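You operate a simulated robot arm through the tools that you are given. There is no shell and no other tool. Be economical: measure what you need, move in short steps, check, and stop when the job is done.

The job below is to be done with a simulated robot arm. You get a single attempt, and the scene is never put back.

TASK
Charge the battery that the white card names in the blue slot till it is full, then switch off.
Fine: at the big charger; set it before the slot, push it home and bring the yellow bar down before you switch on; leave it in, bar down. The other two grey batteries on the bench stay where they are. Set down upright: what you pick out.

It is judged by the outcome, as a careful person would: the job done as asked, and still so three seconds after it is handed in. It fails if anything else is knocked over, pushed out of place, dropped, spilled or broken.

THE ROBOT
A 6-joint arm with a two-finger parallel gripper, fixed in place. Base frame: the origin is at the foot of the arm, x ahead of it, y to its left, z up; the work surface is at about z = 860. Readings come in mm, degrees, newtons and seconds.
With the tool pointing down near the work surface it reaches from about 360 to 820 mm from the base axis. Its first joint turns from -166.0 to 166.0 degrees. Payload 3.91 kg.
Tool frame: the origin (TCP) lies between the finger pads and is the grasp point; the fingertips stand 30 mm ahead of it; z points along the fingers, y is the line along which they close. Largest opening 110 mm; finger width 20, thickness 10; the body of the gripper, 48 by 112 mm, starts 55 mm behind the TCP.
Orientation is that of the tool frame in the base frame, as [roll, pitch, yaw] about the fixed x, y, z axes, in that order (R = Rz(yaw) Ry(pitch) Rx(roll)). With the fingers straight down and closing along the base's y, the tool's x points along the base's -x, its y along +y and its z along -z.

THE INTERFACE
- The arm moves only by the tool move_arm. Its argument "rows" is a list of rows, each an object of numbers (a shift or turn left out is 0, a gripper value left out holds the last): "grip": the gripper command, from -1 (shut) to 1 (fully open), values between in proportion; "x", "y", "z": the shift along the tool's x, y, z in units of 20 mm (1.0 is 20 mm); "rx", "ry", "rz": the turn, a rotation vector about the tool's x, y, z in units of 5 degrees (1.0 is 5 degrees). In form: [{"grip": .., "x": .., "y": .., "z": .., "rx": .., "ry": .., "rz": ..}, ...]. A call has 1 to 12 rows; each row shifts and turns the commanded pose from where the row before left it, along the tool's axes as they then stand. A call with a number of a shift or a turn outside -1 to 1 is refused whole. Rows are played at 5 a second. More than 50 mm and 8.6 degrees between two rows, or a gripper value outside its range, and nothing of the call is played. A pose out of reach is approached as far as the arm can. The call stops where the force on the tool passes 40 N (or 10 N more than at its start, if that is more) or the arm is blocked; 0.2 s more then pass. Each finger travels about 45 mm/s and halts on what it meets, pressing with about 35 N; the grip force reading is that of the motor and also rises with nothing between the fingers. The clock runs only during rows and for 0.2 s after the last one: add rows that do not move to give the fingers time. It gives the time, the measured TCP pose, the force on the tool (base axes), the opening and the grip force at its end, in the units of the frame above (readings bear some noise), with the torque about the TCP (base axes, N m) and any sound that the robot's microphone picked up, and new pictures: "views" is both (left out), scene, wrist or none.
- Cameras (640 x 400 px; columns grow to the right, rows downward): "scene" is fixed at [50.2, 499.5, 1612.7]; the picture's right is [-0.42, -0.91, 0.00], its down [-0.66, 0.31, -0.68] and it looks along [0.62, -0.29, -0.73] (base axes); focal length 345 px, centre (320, 200). "wrist" rides on the gripper at [77, 7, -114] in the tool frame; the picture's right is [-0.09, 1.00, 0.00], its down [-0.80, -0.07, -0.59] and it looks along [-0.59, -0.05, 0.80] (tool axes); focal length 270 px, centre (320, 200). There is no depth. A picture from a camera that has moved, and an enlarged one, comes with that camera's place and axes in the base frame and with its lens.
- raise_lower(by): slides the trunk up (or, below 0, down) by that many mm; the arm rides with it, the base frame stays. It gives what a move gives, with no picture.
- enlarge(camera, box): a new picture of the part [left, top, right, bottom] of that camera's present view, enlarged. The clock stands still meanwhile.
- finish_job(): hands the job in; it is judged then, once.

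Go step by step. Nothing tells you positions but the pictures and the camera data: compare them with the known pose of the tool, close in by small moves and look again before you grip or let go. The budget is 120 turns and 200 pictures, counting those below and the enlarged ones. Unless the task says otherwise, let go and move clear before handing in, and close with one line.

The tools are called after ">>>" as a command line: name --argument value ..., lists and objects as JSON in quotes. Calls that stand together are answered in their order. move_arm: Moves the arm, as the interface text tells. Its arguments: {"type":"object","properties":{"rows":{"type":"array"},"views":{"type":"string","enum":["both","scene","wrist","none"]}},"required":["rows"]} The other tools are called the same way: raise_lower (by) slides the trunk up or down; enlarge (camera, box) takes an enlarged picture of a part of a camera's view; finish_job () hands the job in.

At the start:

```text
time: 0.0
tcp_pos: [425.6, 232.4, 1252.9]
ee_rot: [180.0, 0.0, -180.0]
force: [0.9, -0.1, 0.0]
wrist_torque: [0.0, 0.01, 0.0]
finger_gap: 109.9
finger_force: 0.2
trunk travel left (down, up): [-525.0, 85.0]
```

scene: 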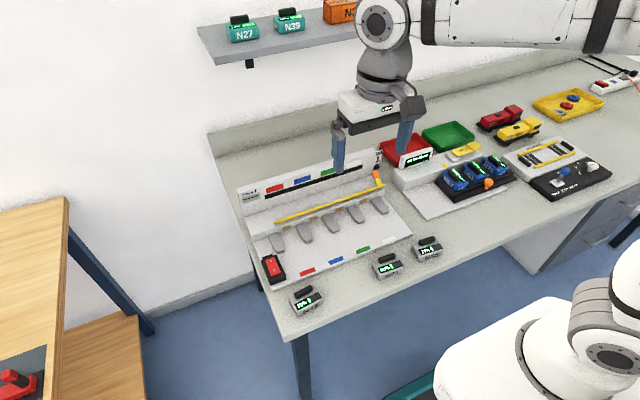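
wrist: 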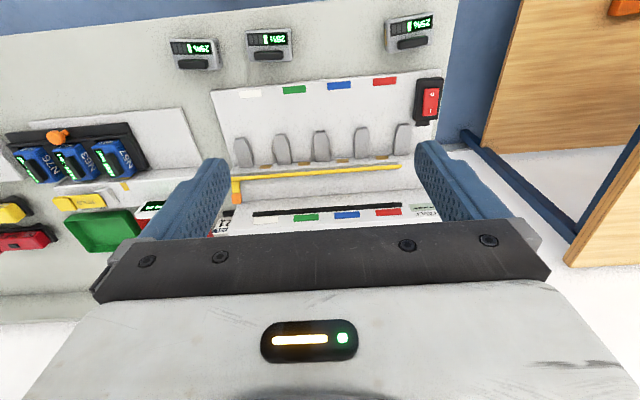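

I see the big charger on the left with its coloured slots, and three grey batteries in front of it. I'll enlarge a few areas to find the white card and read the labels.

>>> enlarge --camera "scene" --box '[230, 150, 420, 270]'

>>> enlarge --camera "scene" --box '[280, 225, 450, 325]'

>>> enlarge --camera "wrist" --box '[150, 0, 460, 240]'

>>> enlarge --camera "scene" --box '[370, 60, 640, 220]'

```text
3.33 times, centred on (325, 210) of scene
camera zoom: at [50.2, 499.5, 1612.7], right [-0.42, -0.91, 0.0], down [-0.66, 0.31, -0.68], along [0.62, -0.29, -0.73], focal length 1151 px, centre (303, 167)
```

zoom: 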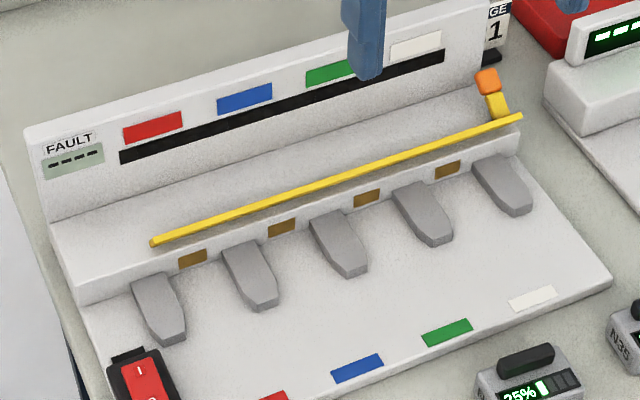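

```text
3.76 times, centred on (365, 275) of scene
camera zoom: at [50.2, 499.5, 1612.7], right [-0.42, -0.91, 0.0], down [-0.66, 0.31, -0.68], along [0.62, -0.29, -0.73], focal length 1300 px, centre (151, -82)
```

zoom: 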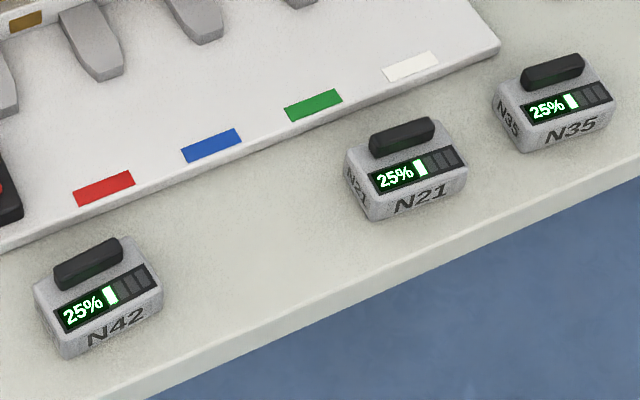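

```text
1.67 times, centred on (305, 120) of wrist
camera zoom: at [349.7, 240.7, 1368.0], right [0.09, 1.0, 0.0], down [0.8, -0.07, 0.59], along [0.59, -0.05, -0.8], focal length 450 px, centre (345, 333)
```

zoom: 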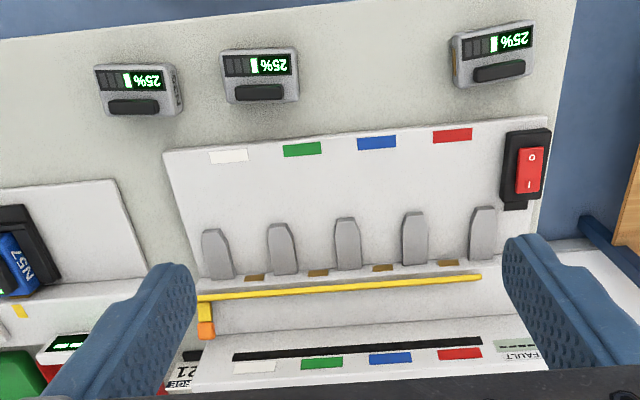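

```text
2.37 times, centred on (505, 140) of scene
camera zoom: at [50.2, 499.5, 1612.7], right [-0.42, -0.91, 0.0], down [-0.66, 0.31, -0.68], along [0.62, -0.29, -0.73], focal length 818 px, centre (-118, 342)
```

zoom: 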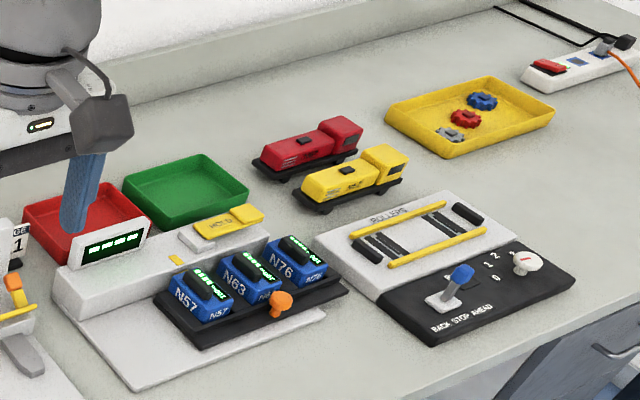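

The card by the charger's right side seems to end in "21", but part of it is hidden. I'll move the arm down and over the middle battery, which gives a better view of both the card and the battery.

>>> move_arm --rows '[{"x": 0.5, "y": -0.8, "z": 1}, {"x": 0.5, "y": -0.8, "z": 1}, {"x": 0.5, "y": -0.8, "z": 1}, {"y": -0.8, "z": 1}, {"y": -0.8, "z": 1}, {"z": 1}, {}]'

```text
time: 1.6
tcp_pos: [396.0, 153.4, 1133.7]
ee_rot: [180.0, 0.0, -180.0]
force: [0.5, 0.2, 0.4]
wrist_torque: [0.02, 0.0, 0.0]
finger_gap: 110.3
finger_force: 0.1
trunk travel left (down, up): [-525.0, 85.0]
camera wrist: at [320.0, 160.8, 1247.9], right [0.09, 1.0, 0.0], down [0.8, -0.07, 0.59], along [0.59, -0.05, -0.8], focal length 270 px, centre (320, 200)
```

scene: 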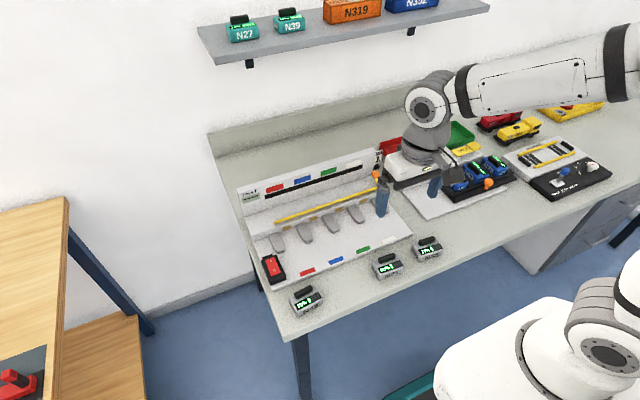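
wrist: 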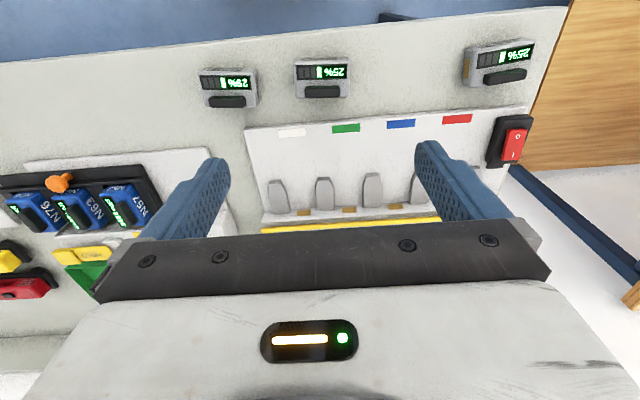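

>>> enlarge --camera "scene" --box '[340, 130, 420, 190]'

>>> enlarge --camera "scene" --box '[235, 160, 395, 290]'

>>> enlarge --camera "wrist" --box '[190, 40, 370, 150]'

```text
6.67 times, centred on (380, 160) of scene
camera zoom: at [50.2, 499.5, 1612.7], right [-0.42, -0.91, 0.0], down [-0.66, 0.31, -0.68], along [0.62, -0.29, -0.73], focal length 2302 px, centre (-80, 467)
```

zoom: 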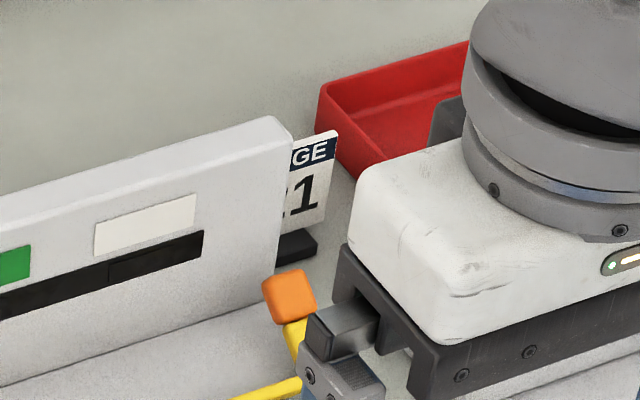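

```text
3.08 times, centred on (315, 225) of scene
camera zoom: at [50.2, 499.5, 1612.7], right [-0.42, -0.91, 0.0], down [-0.66, 0.31, -0.68], along [0.62, -0.29, -0.73], focal length 1062 px, centre (335, 123)
```

zoom: 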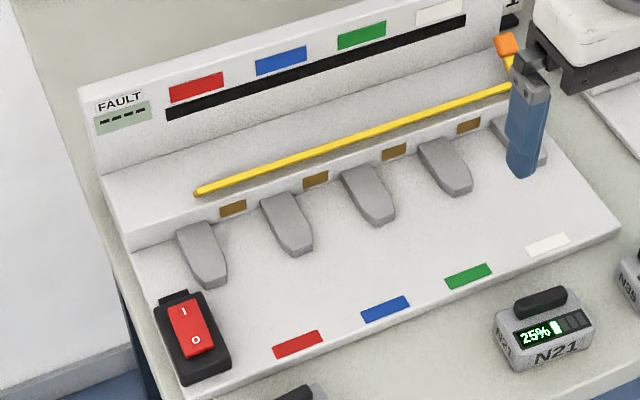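

```text
3.56 times, centred on (280, 95) of wrist
camera zoom: at [320.0, 160.8, 1247.9], right [0.09, 1.0, 0.0], down [0.8, -0.07, 0.59], along [0.59, -0.05, -0.8], focal length 961 px, centre (462, 573)
```

zoom: 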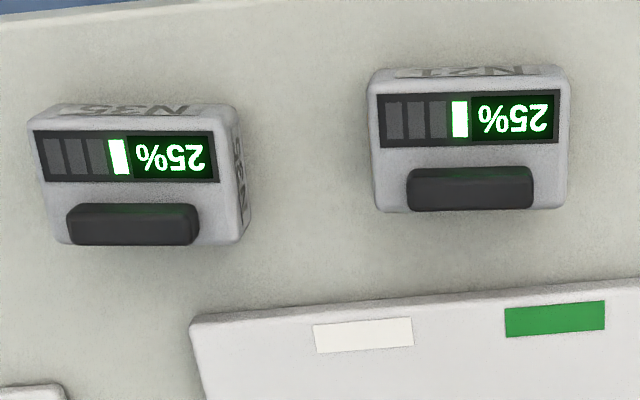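

The card ends in "1", and of the three grey batteries only N21 does. Next I need to know which face carries the contact, since the slot contacts are at the rear, so I'll zoom in on N42.

>>> enlarge --camera "wrist" --box '[440, 25, 560, 100]'

>>> move_arm --rows '[{"y": -1, "z": 1}, {"y": -1, "z": 1}, {"y": -1, "z": 1}, {"y": -1, "z": 1, "x": 1}, {"y": -1, "z": 1, "x": 1}, {"y": -1}, {}]' --views "wrist"

```text
5.33 times, centred on (500, 62) of wrist
camera zoom: at [320.0, 160.8, 1247.9], right [0.09, 1.0, 0.0], down [0.8, -0.07, 0.59], along [0.59, -0.05, -0.8], focal length 1442 px, centre (-640, 933)
```

zoom: 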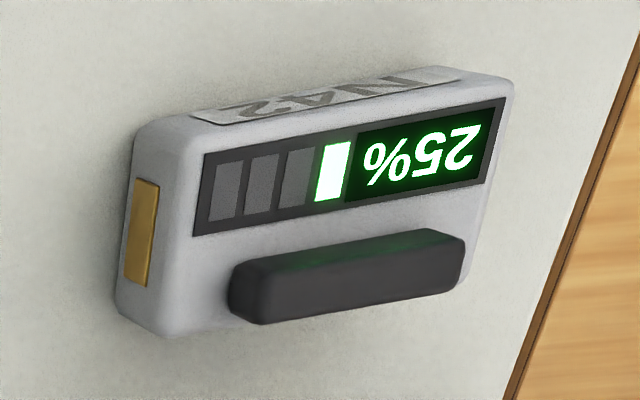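

```text
time: 3.2
tcp_pos: [356.7, 33.6, 1034.1]
ee_rot: [-180.0, 0.0, -179.8]
force: [0.3, 0.2, 0.6]
wrist_torque: [0.0, 0.0, 0.01]
finger_gap: 109.9
finger_force: 0.0
trunk travel left (down, up): [-525.0, 85.0]
camera wrist: at [280.6, 40.9, 1148.3], right [0.09, 1.0, 0.0], down [0.8, -0.07, 0.59], along [0.59, -0.05, -0.8], focal length 270 px, centre (320, 200)
```

wrist: 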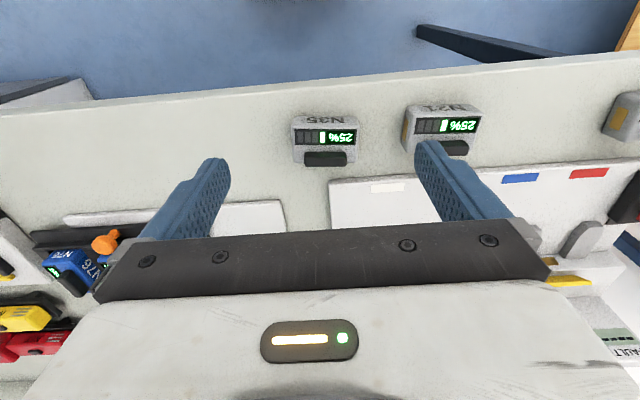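

N21's gold contact is on its -y face, so it needs a +90° turn to point the contact at the rear of the slot. I'll turn the gripper so it closes along x across the thin handle, then turn it back while carrying.

>>> move_arm --rows '[{"y": 1, "x": -0.5}, {"y": 1, "x": -0.5}, {"y": 1, "x": -0.5}, {"y": 1, "x": -0.5}, {"y": 1}, {"y": 1}, {"rz": 1}, {"rz": 1}, {"rz": 1}, {"rz": 1}, {"rz": 1}, {"rz": 1}]' --views "none"

>>> move_arm --rows '[{"rz": 1}, {"rz": 1}, {"rz": 1}, {"rz": 1}, {"rz": 1}, {"rz": 1}, {"rz": 1}, {"rz": 1}, {"rz": 1}, {"rz": 1}, {"rz": 1}, {"rz": 1}]'

```text
time: 5.8
tcp_pos: [395.1, 152.7, 1033.7]
ee_rot: [-180.0, 0.1, 149.9]
force: [0.4, 0.2, -0.4]
wrist_torque: [0.0, 0.01, 0.01]
finger_gap: 109.8
finger_force: 0.0
trunk travel left (down, up): [-525.0, 85.0]
```

```text
time: 8.4
tcp_pos: [396.0, 152.8, 1033.9]
ee_rot: [-180.0, 0.0, 90.0]
force: [-0.3, -0.1, -0.4]
wrist_torque: [0.03, -0.05, -0.02]
finger_gap: 110.0
finger_force: 0.1
trunk travel left (down, up): [-525.0, 85.0]
camera wrist: at [403.4, 231.1, 1147.9], right [1.0, -0.09, 0.0], down [-0.07, -0.8, 0.59], along [-0.05, -0.59, -0.8], focal length 270 px, centre (320, 200)
```

scene: 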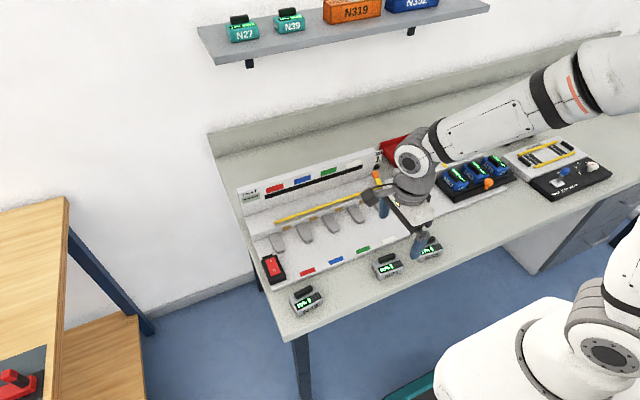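
wrist: 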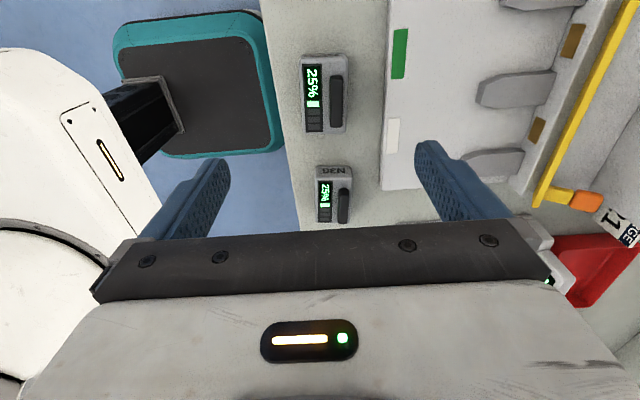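

>>> enlarge --camera "wrist" --box '[260, 30, 420, 150]'

>>> enlarge --camera "wrist" --box '[500, 0, 640, 260]'

>>> enlarge --camera "scene" --box '[350, 230, 450, 300]'

```text
3.33 times, centred on (340, 90) of wrist
camera zoom: at [403.4, 231.1, 1147.9], right [1.0, -0.09, 0.0], down [-0.07, -0.8, 0.59], along [-0.05, -0.59, -0.8], focal length 901 px, centre (253, 567)
```

zoom: 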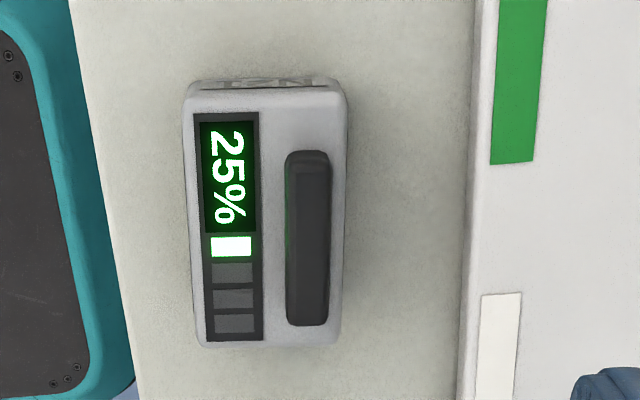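

```text
1.54 times, centred on (570, 130) of wrist
camera zoom: at [403.4, 231.1, 1147.9], right [1.0, -0.09, 0.0], down [-0.07, -0.8, 0.59], along [-0.05, -0.59, -0.8], focal length 416 px, centre (-65, 308)
```

zoom: 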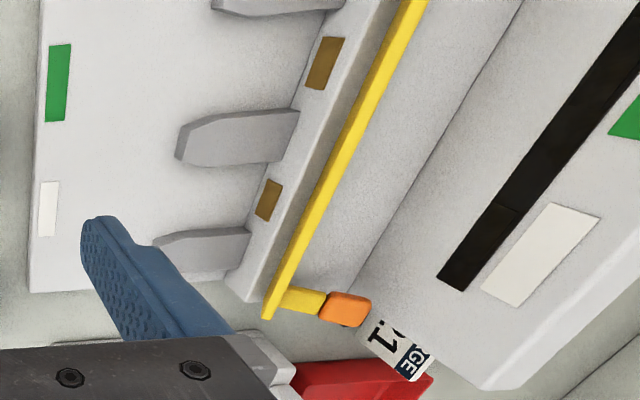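

```text
5.71 times, centred on (400, 265) of scene
camera zoom: at [50.2, 499.5, 1612.7], right [-0.42, -0.91, 0.0], down [-0.66, 0.31, -0.68], along [0.62, -0.29, -0.73], focal length 1973 px, centre (-137, -171)
```

zoom: 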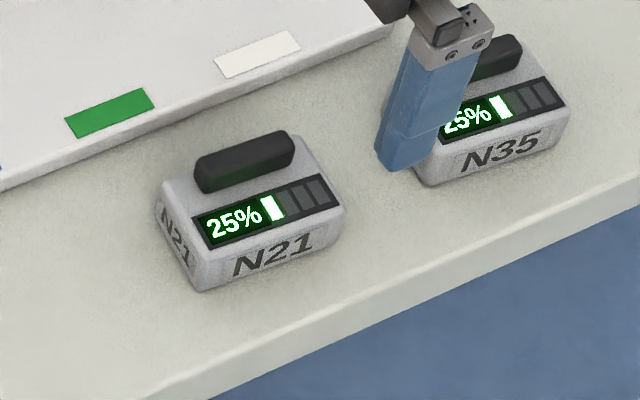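

N21's handle sits at about (411, 157), with its top near z 905. The body is about 44 × 68 mm, and the handle is offset about 10 mm toward +x. I'll come down partway with the fingers part open and check.

>>> move_arm --rows '[{"grip": -0.2, "x": 0.2, "y": 0.75}, {"z": 1}, {"z": 1}, {"z": 1}, {"z": 1}, {}]'

```text
time: 9.8
tcp_pos: [410.5, 158.2, 952.4]
ee_rot: [-180.0, 0.1, 90.0]
force: [0.5, 0.0, 0.3]
wrist_torque: [-0.01, -0.01, 0.02]
finger_gap: 44.1
finger_force: 0.0
trunk travel left (down, up): [-525.0, 85.0]
camera wrist: at [418.6, 235.1, 1067.8], right [1.0, -0.09, 0.0], down [-0.07, -0.8, 0.59], along [-0.05, -0.59, -0.8], focal length 270 px, centre (320, 200)
```

scene: 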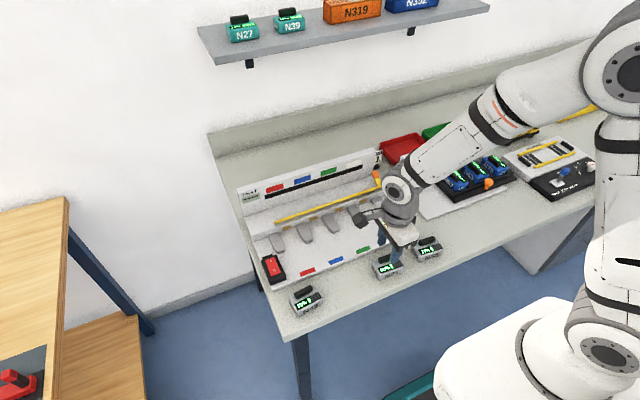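
wrist: 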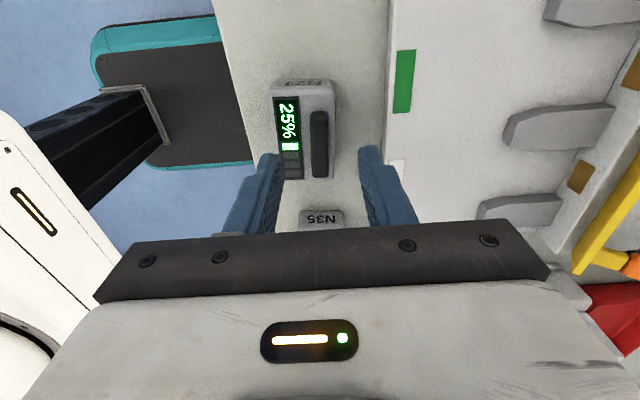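

>>> move_arm --rows '[{"y": 0.05, "x": 0.05, "z": 0.7}, {"z": 0.5}, {"z": 0.25}, {}]' --views "both"

>>> enlarge --camera "scene" --box '[350, 230, 450, 300]'

```text
time: 10.8
tcp_pos: [412.3, 156.9, 924.4]
ee_rot: [-179.9, -0.1, 90.0]
force: [0.1, -0.2, 0.2]
wrist_torque: [0.0, 0.02, -0.01]
finger_gap: 43.7
finger_force: 0.1
trunk travel left (down, up): [-525.0, 85.0]
camera wrist: at [419.7, 235.7, 1038.9], right [1.0, -0.09, 0.0], down [-0.07, -0.8, 0.59], along [-0.05, -0.59, -0.8], focal length 270 px, centre (320, 200)
```

scene: 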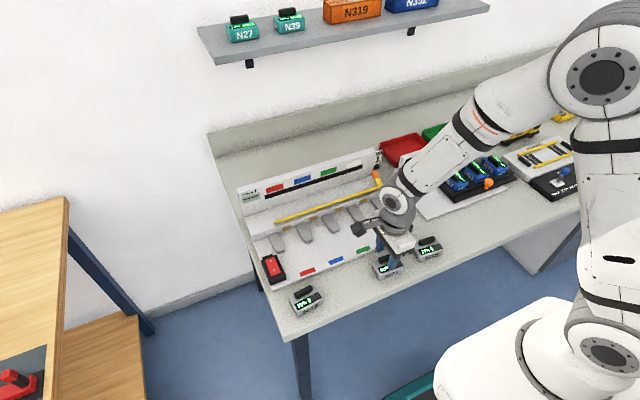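
wrist: 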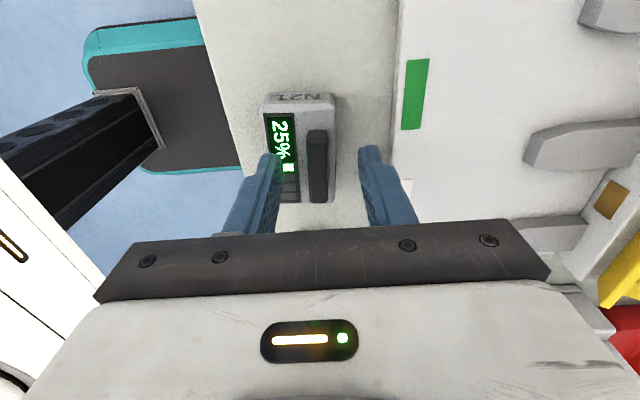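

```text
5.71 times, centred on (400, 265) of scene
camera zoom: at [50.2, 499.5, 1612.7], right [-0.42, -0.91, 0.0], down [-0.66, 0.31, -0.68], along [0.62, -0.29, -0.73], focal length 1973 px, centre (-137, -171)
```

zoom: 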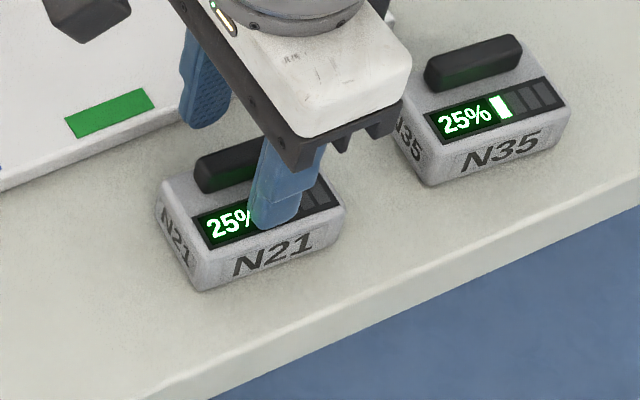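

The fingers straddle the handle, so I'll close on it.

>>> move_arm --rows '[{"z": 0.1}, {"grip": -1}, {}, {}, {}, {}]'

```text
time: 12.2
tcp_pos: [411.9, 157.9, 923.4]
ee_rot: [180.0, 0.1, 90.0]
force: [0.7, -0.2, 0.9]
wrist_torque: [-0.01, 0.0, 0.04]
finger_gap: 11.6
finger_force: 35.0
trunk travel left (down, up): [-525.0, 85.0]
camera wrist: at [419.7, 235.8, 1036.9], right [1.0, -0.09, 0.0], down [-0.07, -0.8, 0.59], along [-0.05, -0.59, -0.8], focal length 270 px, centre (320, 200)
```

scene: 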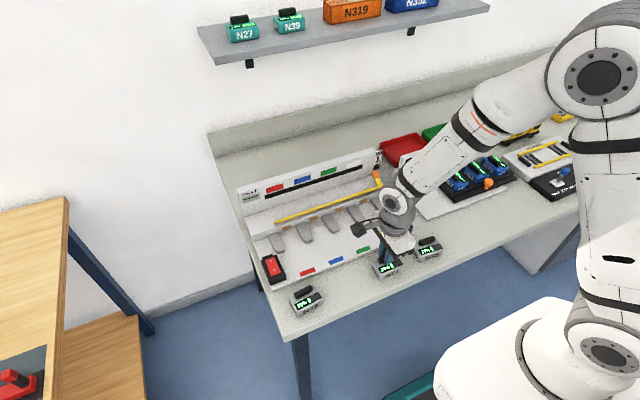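
wrist: 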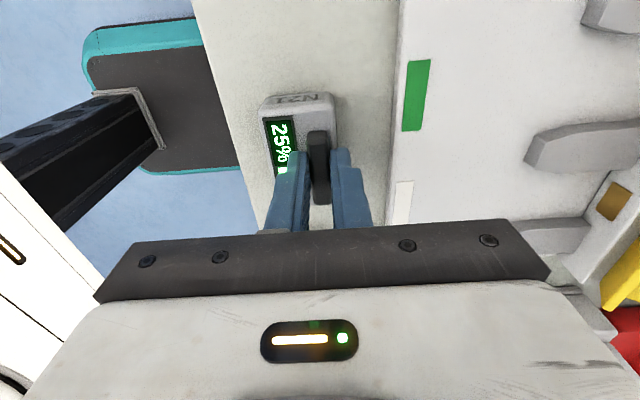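

I have the handle. Next I'll lift and start turning back.

>>> move_arm --rows '[{"z": -0.5}, {"z": -1}, {"z": -1}, {"z": -1}, {"rz": -1}, {"rz": -1}, {"rz": -1}, {"rz": -1}, {"rz": -1}, {"rz": -1}, {"rz": -1}, {"rz": -1}]' --views "none"

>>> move_arm --rows '[{"rz": -1}, {"rz": -1}, {"rz": -1}, {"rz": -1}, {"rz": -1}, {"rz": -1}, {"rz": -1}, {"rz": -1}, {"rz": -1}, {"rz": -1}, {}]'

```text
time: 14.8
tcp_pos: [412.9, 156.9, 992.7]
ee_rot: [180.0, -0.1, 130.2]
force: [0.0, -0.8, -2.4]
wrist_torque: [0.01, 0.0, -0.03]
finger_gap: 11.4
finger_force: 34.6
trunk travel left (down, up): [-525.0, 85.0]
```

```text
time: 17.2
tcp_pos: [411.1, 157.7, 991.7]
ee_rot: [180.0, 0.1, -179.9]
force: [0.6, -0.1, -1.8]
wrist_torque: [0.03, 0.03, 0.03]
finger_gap: 11.5
finger_force: 34.9
trunk travel left (down, up): [-525.0, 85.0]
camera wrist: at [336.0, 165.5, 1106.9], right [0.09, 1.0, 0.0], down [0.8, -0.07, 0.59], along [0.59, -0.05, -0.8], focal length 270 px, centre (320, 200)
```

scene: 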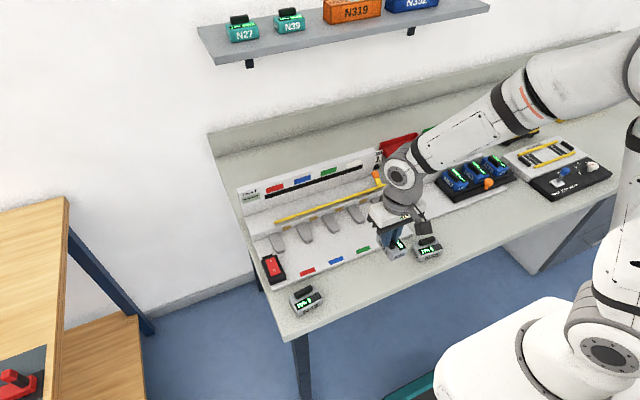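
wrist: 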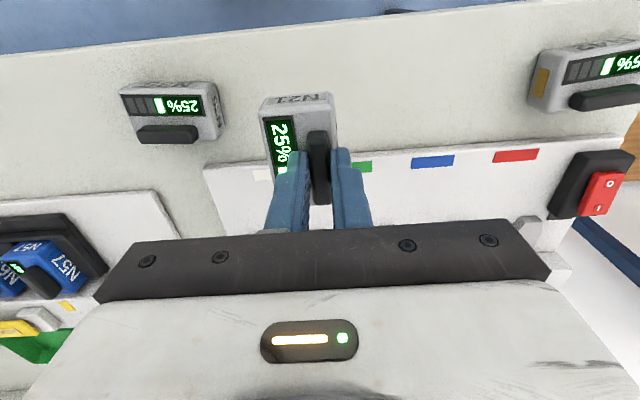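

The battery is turned with its contact face toward the charger. I'll carry it to just in front of the blue slot.

>>> move_arm --rows '[{"x": -0.78, "y": 1}, {"x": -0.78, "y": 1}, {"x": -0.78, "y": 1}, {"x": -0.78, "y": 1}, {"x": -0.78, "y": 1}, {"x": -0.78, "y": 0.9}, {}]'

>>> enlarge --camera "scene" --box '[250, 180, 400, 290]'

```text
time: 18.8
tcp_pos: [505.3, 275.9, 991.3]
ee_rot: [180.0, -0.1, -180.0]
force: [-1.2, -0.2, -2.0]
wrist_torque: [0.01, 0.01, -0.03]
finger_gap: 11.4
finger_force: 35.3
trunk travel left (down, up): [-525.0, 85.0]
camera wrist: at [429.5, 284.3, 1106.9], right [0.09, 1.0, 0.0], down [0.8, -0.07, 0.59], along [0.59, -0.05, -0.8], focal length 270 px, centre (320, 200)
```

scene: 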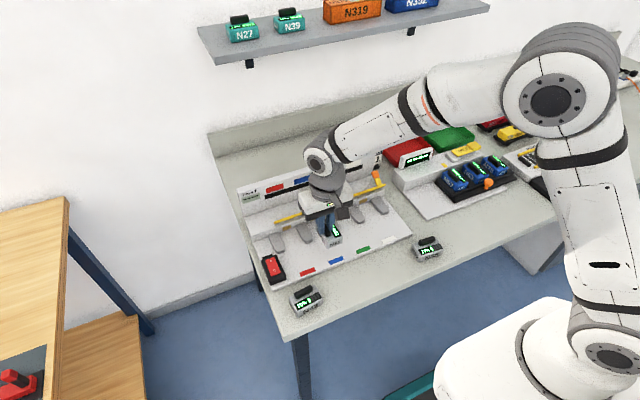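
wrist: 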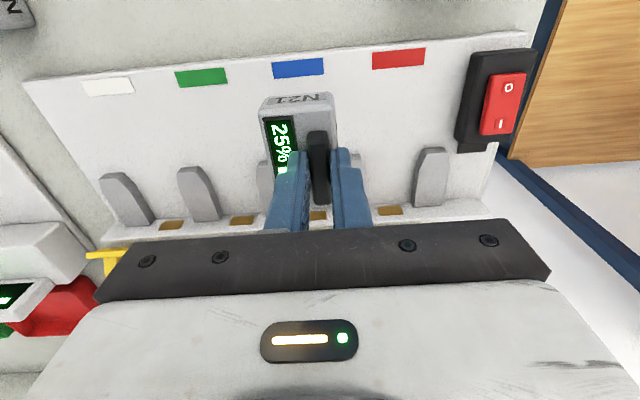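

```text
3.64 times, centred on (325, 235) of scene
camera zoom: at [50.2, 499.5, 1612.7], right [-0.42, -0.91, 0.0], down [-0.66, 0.31, -0.68], along [0.62, -0.29, -0.73], focal length 1255 px, centre (302, 73)
```

zoom: 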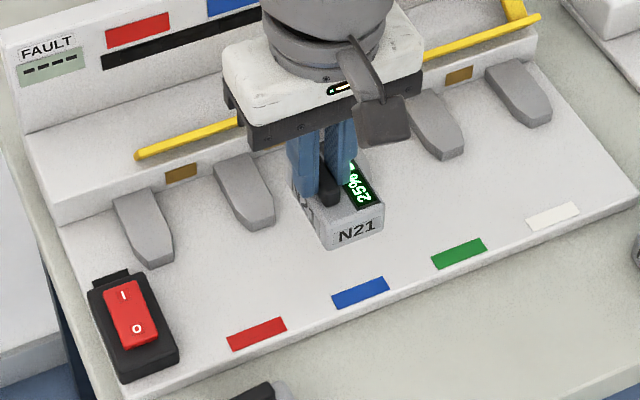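

The battery lines up with the blue label and contact. I'll lower it until it touches the base plate.

>>> move_arm --rows '[{"z": 1}, {"z": 1}, {"z": 0.4}, {}]'

>>> enlarge --camera "scene" --box '[250, 180, 400, 290]'

>>> enlarge --camera "wrist" --box '[200, 60, 460, 240]'

```text
time: 19.8
tcp_pos: [504.8, 276.0, 943.1]
ee_rot: [180.0, 0.0, 180.0]
force: [0.3, 0.3, -1.7]
wrist_torque: [0.04, 0.02, 0.0]
finger_gap: 11.7
finger_force: 35.3
trunk travel left (down, up): [-525.0, 85.0]
camera wrist: at [429.3, 283.6, 1058.8], right [0.09, 1.0, 0.0], down [0.8, -0.07, 0.59], along [0.59, -0.05, -0.8], focal length 270 px, centre (320, 200)
```

scene: 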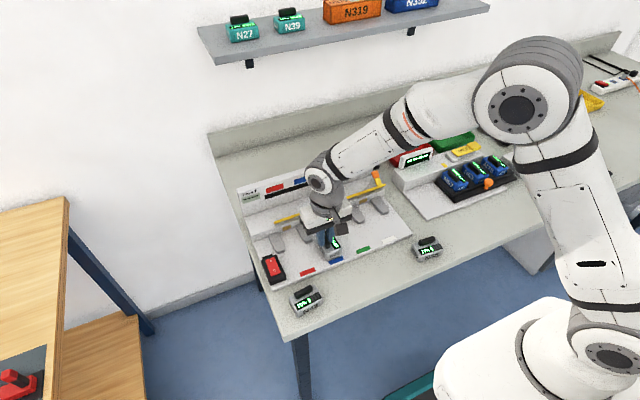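
wrist: 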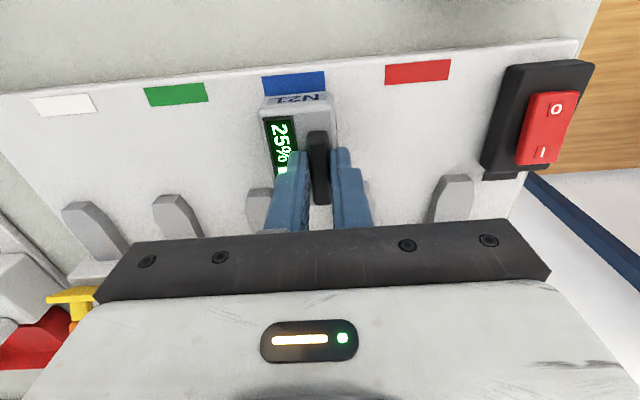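

```text
3.64 times, centred on (325, 235) of scene
camera zoom: at [50.2, 499.5, 1612.7], right [-0.42, -0.91, 0.0], down [-0.66, 0.31, -0.68], along [0.62, -0.29, -0.73], focal length 1255 px, centre (302, 73)
```

zoom: 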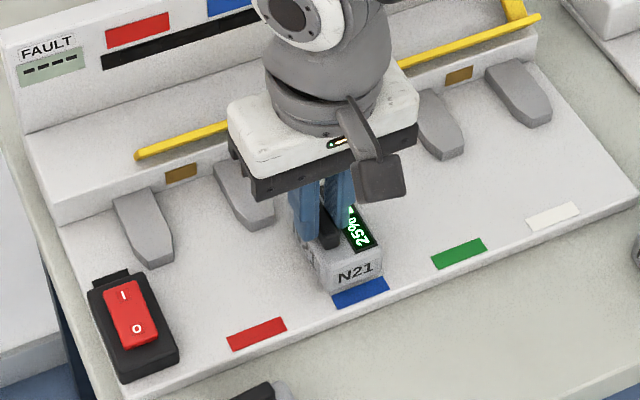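

```text
2.22 times, centred on (330, 150) of wrist
camera zoom: at [429.3, 283.6, 1058.8], right [0.09, 1.0, 0.0], down [0.8, -0.07, 0.59], along [0.59, -0.05, -0.8], focal length 601 px, centre (298, 311)
```

zoom: 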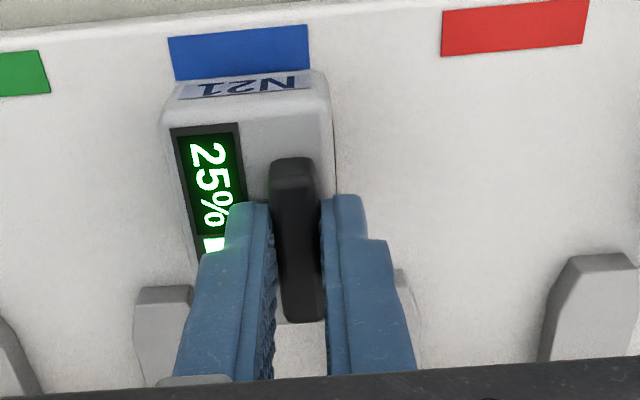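

>>> move_arm --rows '[{"z": 0.25}, {"z": 0.1}, {"z": 0.1}, {}]' --views "none"

```text
time: 20.8
tcp_pos: [504.5, 276.2, 936.0]
ee_rot: [180.0, 0.1, 179.9]
force: [0.8, -0.5, 6.1]
wrist_torque: [-0.05, 0.22, 0.0]
finger_gap: 11.5
finger_force: 34.2
trunk travel left (down, up): [-525.0, 85.0]
```

The battery is standing on the plate in front of the slot. I'll ease off the downward pressure and slide it straight in along +x, watching the force.

>>> move_arm --rows '[{"z": -0.1}, {"x": -0.6}, {"x": -0.6}, {"x": -0.6}, {}]'

>>> enlarge --camera "scene" --box '[250, 180, 400, 290]'

>>> enlarge --camera "wrist" --box '[200, 60, 460, 240]'

```text
time: 22.0
tcp_pos: [541.7, 276.2, 937.6]
ee_rot: [180.0, 0.1, -180.0]
force: [0.4, -4.7, -2.8]
wrist_torque: [-0.19, 0.0, -0.09]
finger_gap: 11.6
finger_force: 34.5
trunk travel left (down, up): [-525.0, 85.0]
camera wrist: at [465.8, 283.5, 1052.4], right [0.09, 1.0, 0.0], down [0.8, -0.07, 0.59], along [0.59, -0.05, -0.8], focal length 270 px, centre (320, 200)
```

scene: 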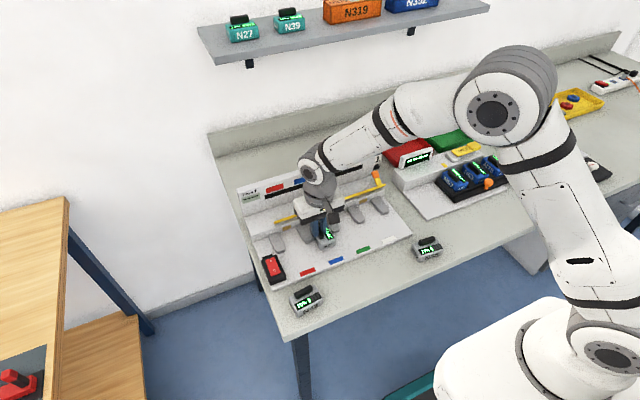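
wrist: 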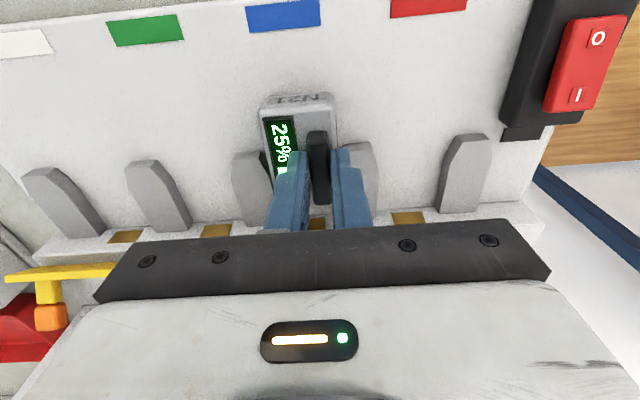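

```text
3.64 times, centred on (325, 235) of scene
camera zoom: at [50.2, 499.5, 1612.7], right [-0.42, -0.91, 0.0], down [-0.66, 0.31, -0.68], along [0.62, -0.29, -0.73], focal length 1255 px, centre (302, 73)
```

zoom: 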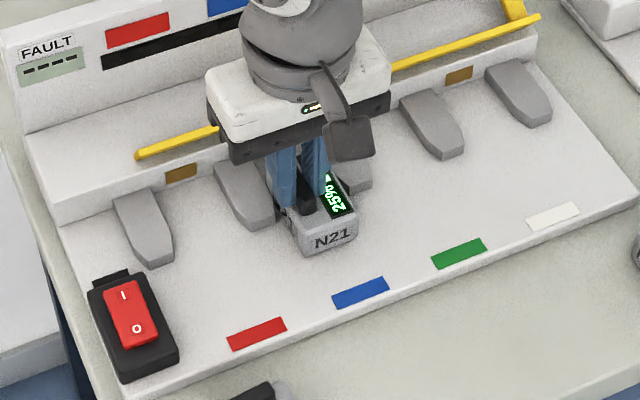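

```text
2.22 times, centred on (330, 150) of wrist
camera zoom: at [465.8, 283.5, 1052.4], right [0.09, 1.0, 0.0], down [0.8, -0.07, 0.59], along [0.59, -0.05, -0.8], focal length 601 px, centre (298, 311)
```

zoom: 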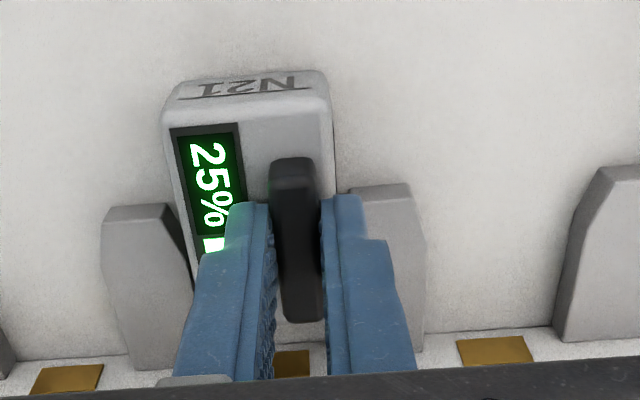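

It's entering the slot but rubbing slightly on the +y divider. I'll shift a touch toward -y and continue.

>>> move_arm --rows '[{"y": -0.08}, {"x": -0.5}, {"x": -0.5}, {"x": -0.25}, {}]'

>>> enlarge --camera "scene" --box '[250, 180, 400, 290]'

```text
time: 23.2
tcp_pos: [567.1, 273.9, 938.2]
ee_rot: [179.9, 0.1, 179.9]
force: [-0.5, -1.0, -1.9]
wrist_torque: [-0.01, 0.02, 0.02]
finger_gap: 11.5
finger_force: 35.1
trunk travel left (down, up): [-525.0, 85.0]
camera wrist: at [490.6, 282.1, 1051.9], right [0.09, 1.0, 0.0], down [0.8, -0.07, 0.59], along [0.59, -0.05, -0.8], focal length 270 px, centre (320, 200)
```

scene: 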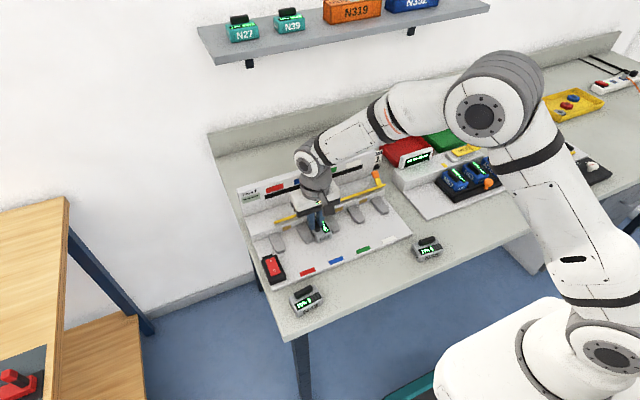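
wrist: 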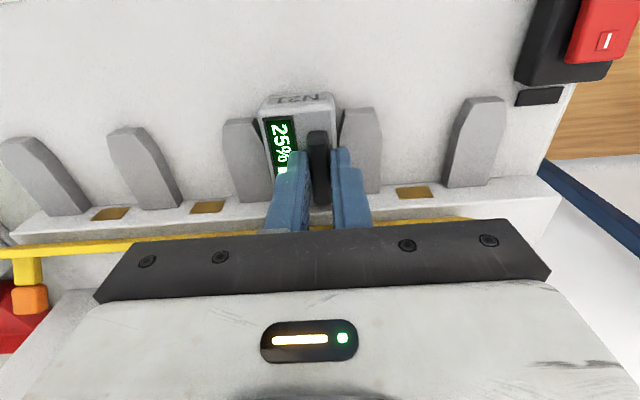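

```text
3.64 times, centred on (325, 235) of scene
camera zoom: at [50.2, 499.5, 1612.7], right [-0.42, -0.91, 0.0], down [-0.66, 0.31, -0.68], along [0.62, -0.29, -0.73], focal length 1255 px, centre (302, 73)
```

zoom: 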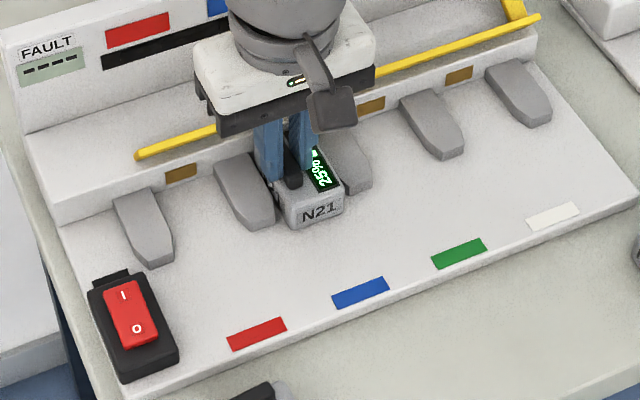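

>>> move_arm --rows '[{"z": 0.1}, {"x": -0.25}, {"x": -0.2}, {"x": -0.2}, {"x": -0.2}, {}]'

>>> enlarge --camera "scene" --box '[250, 180, 400, 290]'

```text
time: 24.6
tcp_pos: [580.9, 274.8, 936.3]
ee_rot: [-180.0, -0.1, -179.9]
force: [-24.5, 2.3, -0.3]
wrist_torque: [0.12, 0.79, -0.05]
finger_gap: 11.3
finger_force: 35.0
trunk travel left (down, up): [-525.0, 85.0]
camera wrist: at [504.3, 282.6, 1050.4], right [0.09, 1.0, 0.0], down [0.8, -0.07, 0.59], along [0.59, -0.05, -0.8], focal length 270 px, centre (320, 200)
```

scene: 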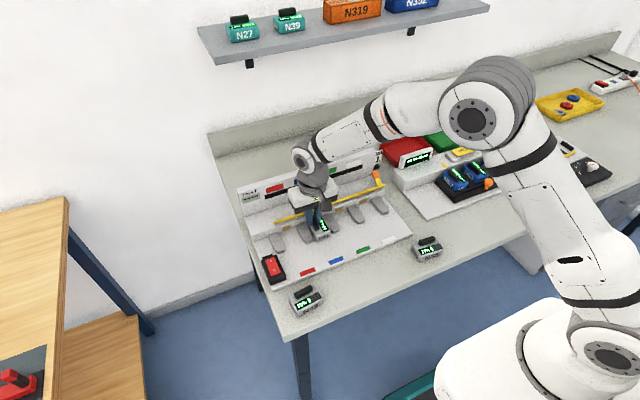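
wrist: 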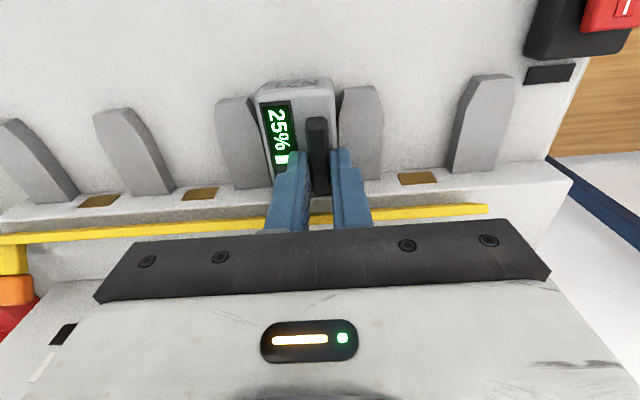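

```text
3.64 times, centred on (325, 235) of scene
camera zoom: at [50.2, 499.5, 1612.7], right [-0.42, -0.91, 0.0], down [-0.66, 0.31, -0.68], along [0.62, -0.29, -0.73], focal length 1255 px, centre (302, 73)
```

zoom: 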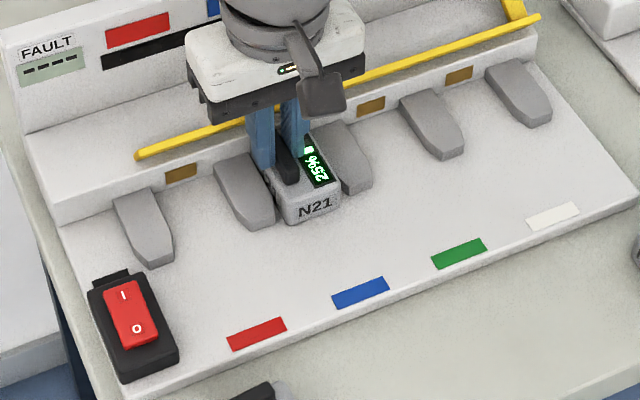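

Strong resistance at x≈581 suggests it has reached the rear wall, though the fingers slid a little along the handle. I'll release, rise and inspect.

>>> move_arm --rows '[{"grip": -0.5}, {}, {"z": -1}, {"z": -1}, {"z": -1, "x": 1}, {"z": -1, "x": 1}, {"x": 1}, {"x": 1}, {"x": 1}, {"x": 1}, {}]'

>>> enlarge --camera "scene" --box '[250, 160, 400, 270]'

>>> enlarge --camera "wrist" --box '[200, 80, 460, 260]'

```text
time: 27.0
tcp_pos: [461.9, 274.0, 1014.4]
ee_rot: [180.0, 0.0, -179.9]
force: [0.0, 0.0, 0.2]
wrist_torque: [0.01, 0.01, 0.03]
finger_gap: 27.7
finger_force: 0.0
trunk travel left (down, up): [-525.0, 85.0]
camera wrist: at [386.8, 281.9, 1129.5], right [0.09, 1.0, 0.0], down [0.8, -0.07, 0.59], along [0.59, -0.05, -0.8], focal length 270 px, centre (320, 200)
```

scene: 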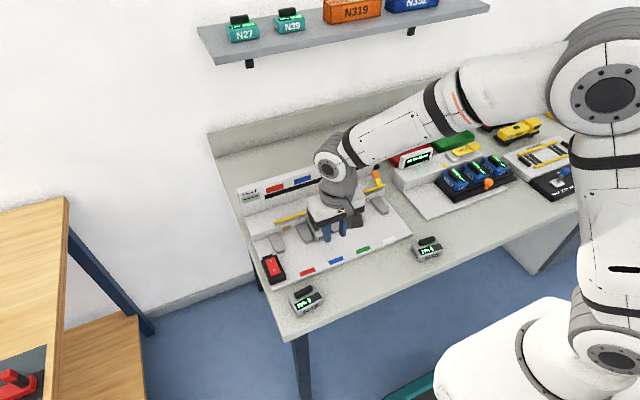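
wrist: 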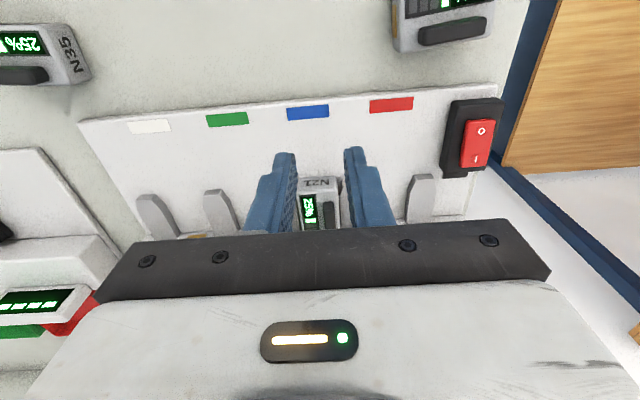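

```text
3.64 times, centred on (325, 215) of scene
camera zoom: at [50.2, 499.5, 1612.7], right [-0.42, -0.91, 0.0], down [-0.66, 0.31, -0.68], along [0.62, -0.29, -0.73], focal length 1255 px, centre (302, 146)
```

zoom: 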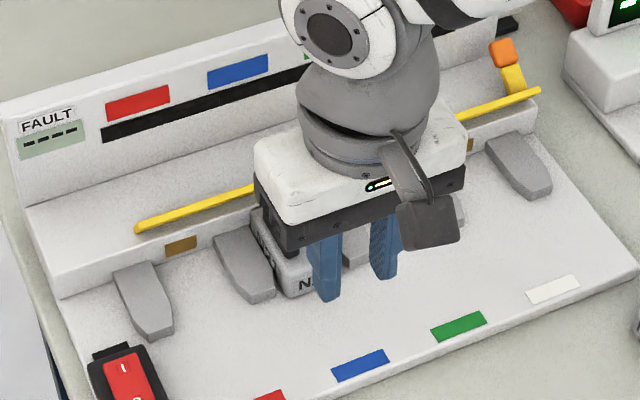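

```text
2.22 times, centred on (330, 170) of wrist
camera zoom: at [386.8, 281.9, 1129.5], right [0.09, 1.0, 0.0], down [0.8, -0.07, 0.59], along [0.59, -0.05, -0.8], focal length 601 px, centre (298, 267)
```

zoom: 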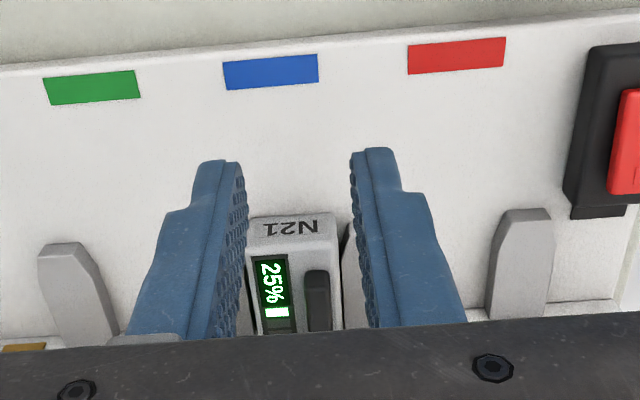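

The battery is seated between the dividers. I'll close the fingers and give its front face a firm push to make sure it is home.

>>> move_arm --rows '[{"grip": -1, "y": -0.5}, {"z": 1}, {"z": 1}, {"z": 1}, {"z": 1}, {"z": 0.95, "x": -0.5}, {"x": -1}, {"x": -1}, {}]'

>>> enlarge --camera "scene" --box '[250, 160, 400, 270]'

```text
time: 29.0
tcp_pos: [512.6, 263.6, 915.1]
ee_rot: [180.0, -0.1, -180.0]
force: [1.0, -0.2, 0.3]
wrist_torque: [-0.01, 0.02, 0.0]
finger_gap: 0.2
finger_force: 35.5
trunk travel left (down, up): [-525.0, 85.0]
camera wrist: at [437.5, 272.1, 1030.2], right [0.09, 1.0, 0.0], down [0.8, -0.07, 0.59], along [0.59, -0.05, -0.8], focal length 270 px, centre (320, 200)
```

scene: 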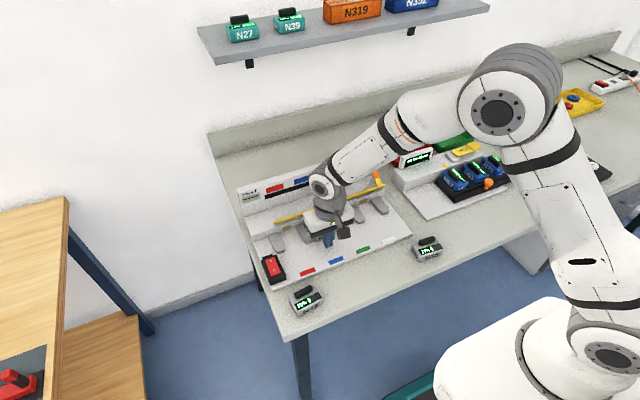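
wrist: 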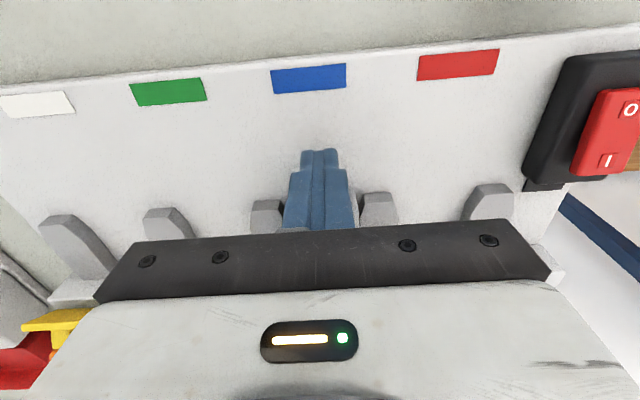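

```text
3.64 times, centred on (325, 215) of scene
camera zoom: at [50.2, 499.5, 1612.7], right [-0.42, -0.91, 0.0], down [-0.66, 0.31, -0.68], along [0.62, -0.29, -0.73], focal length 1255 px, centre (302, 146)
```

zoom: 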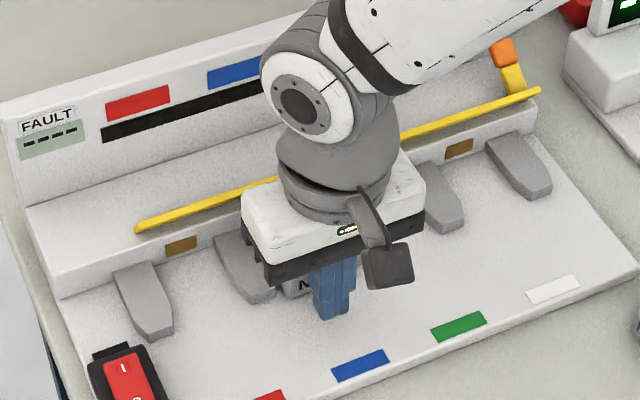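

>>> move_arm --rows '[{"x": -0.5}, {"x": -0.3}, {"x": -0.2}, {"x": -0.15}, {"x": -0.15}, {}]' --views "none"

```text
time: 30.2
tcp_pos: [530.5, 263.8, 914.0]
ee_rot: [-179.6, -0.9, -180.0]
force: [-17.9, 0.2, 1.8]
wrist_torque: [0.05, 0.15, 0.01]
finger_gap: 0.1
finger_force: 35.3
trunk travel left (down, up): [-525.0, 85.0]
stopped in row 5: the force on the tool passed its limit at 44 N (the readings are from after the stop); the commanded pose is now the measured one
```

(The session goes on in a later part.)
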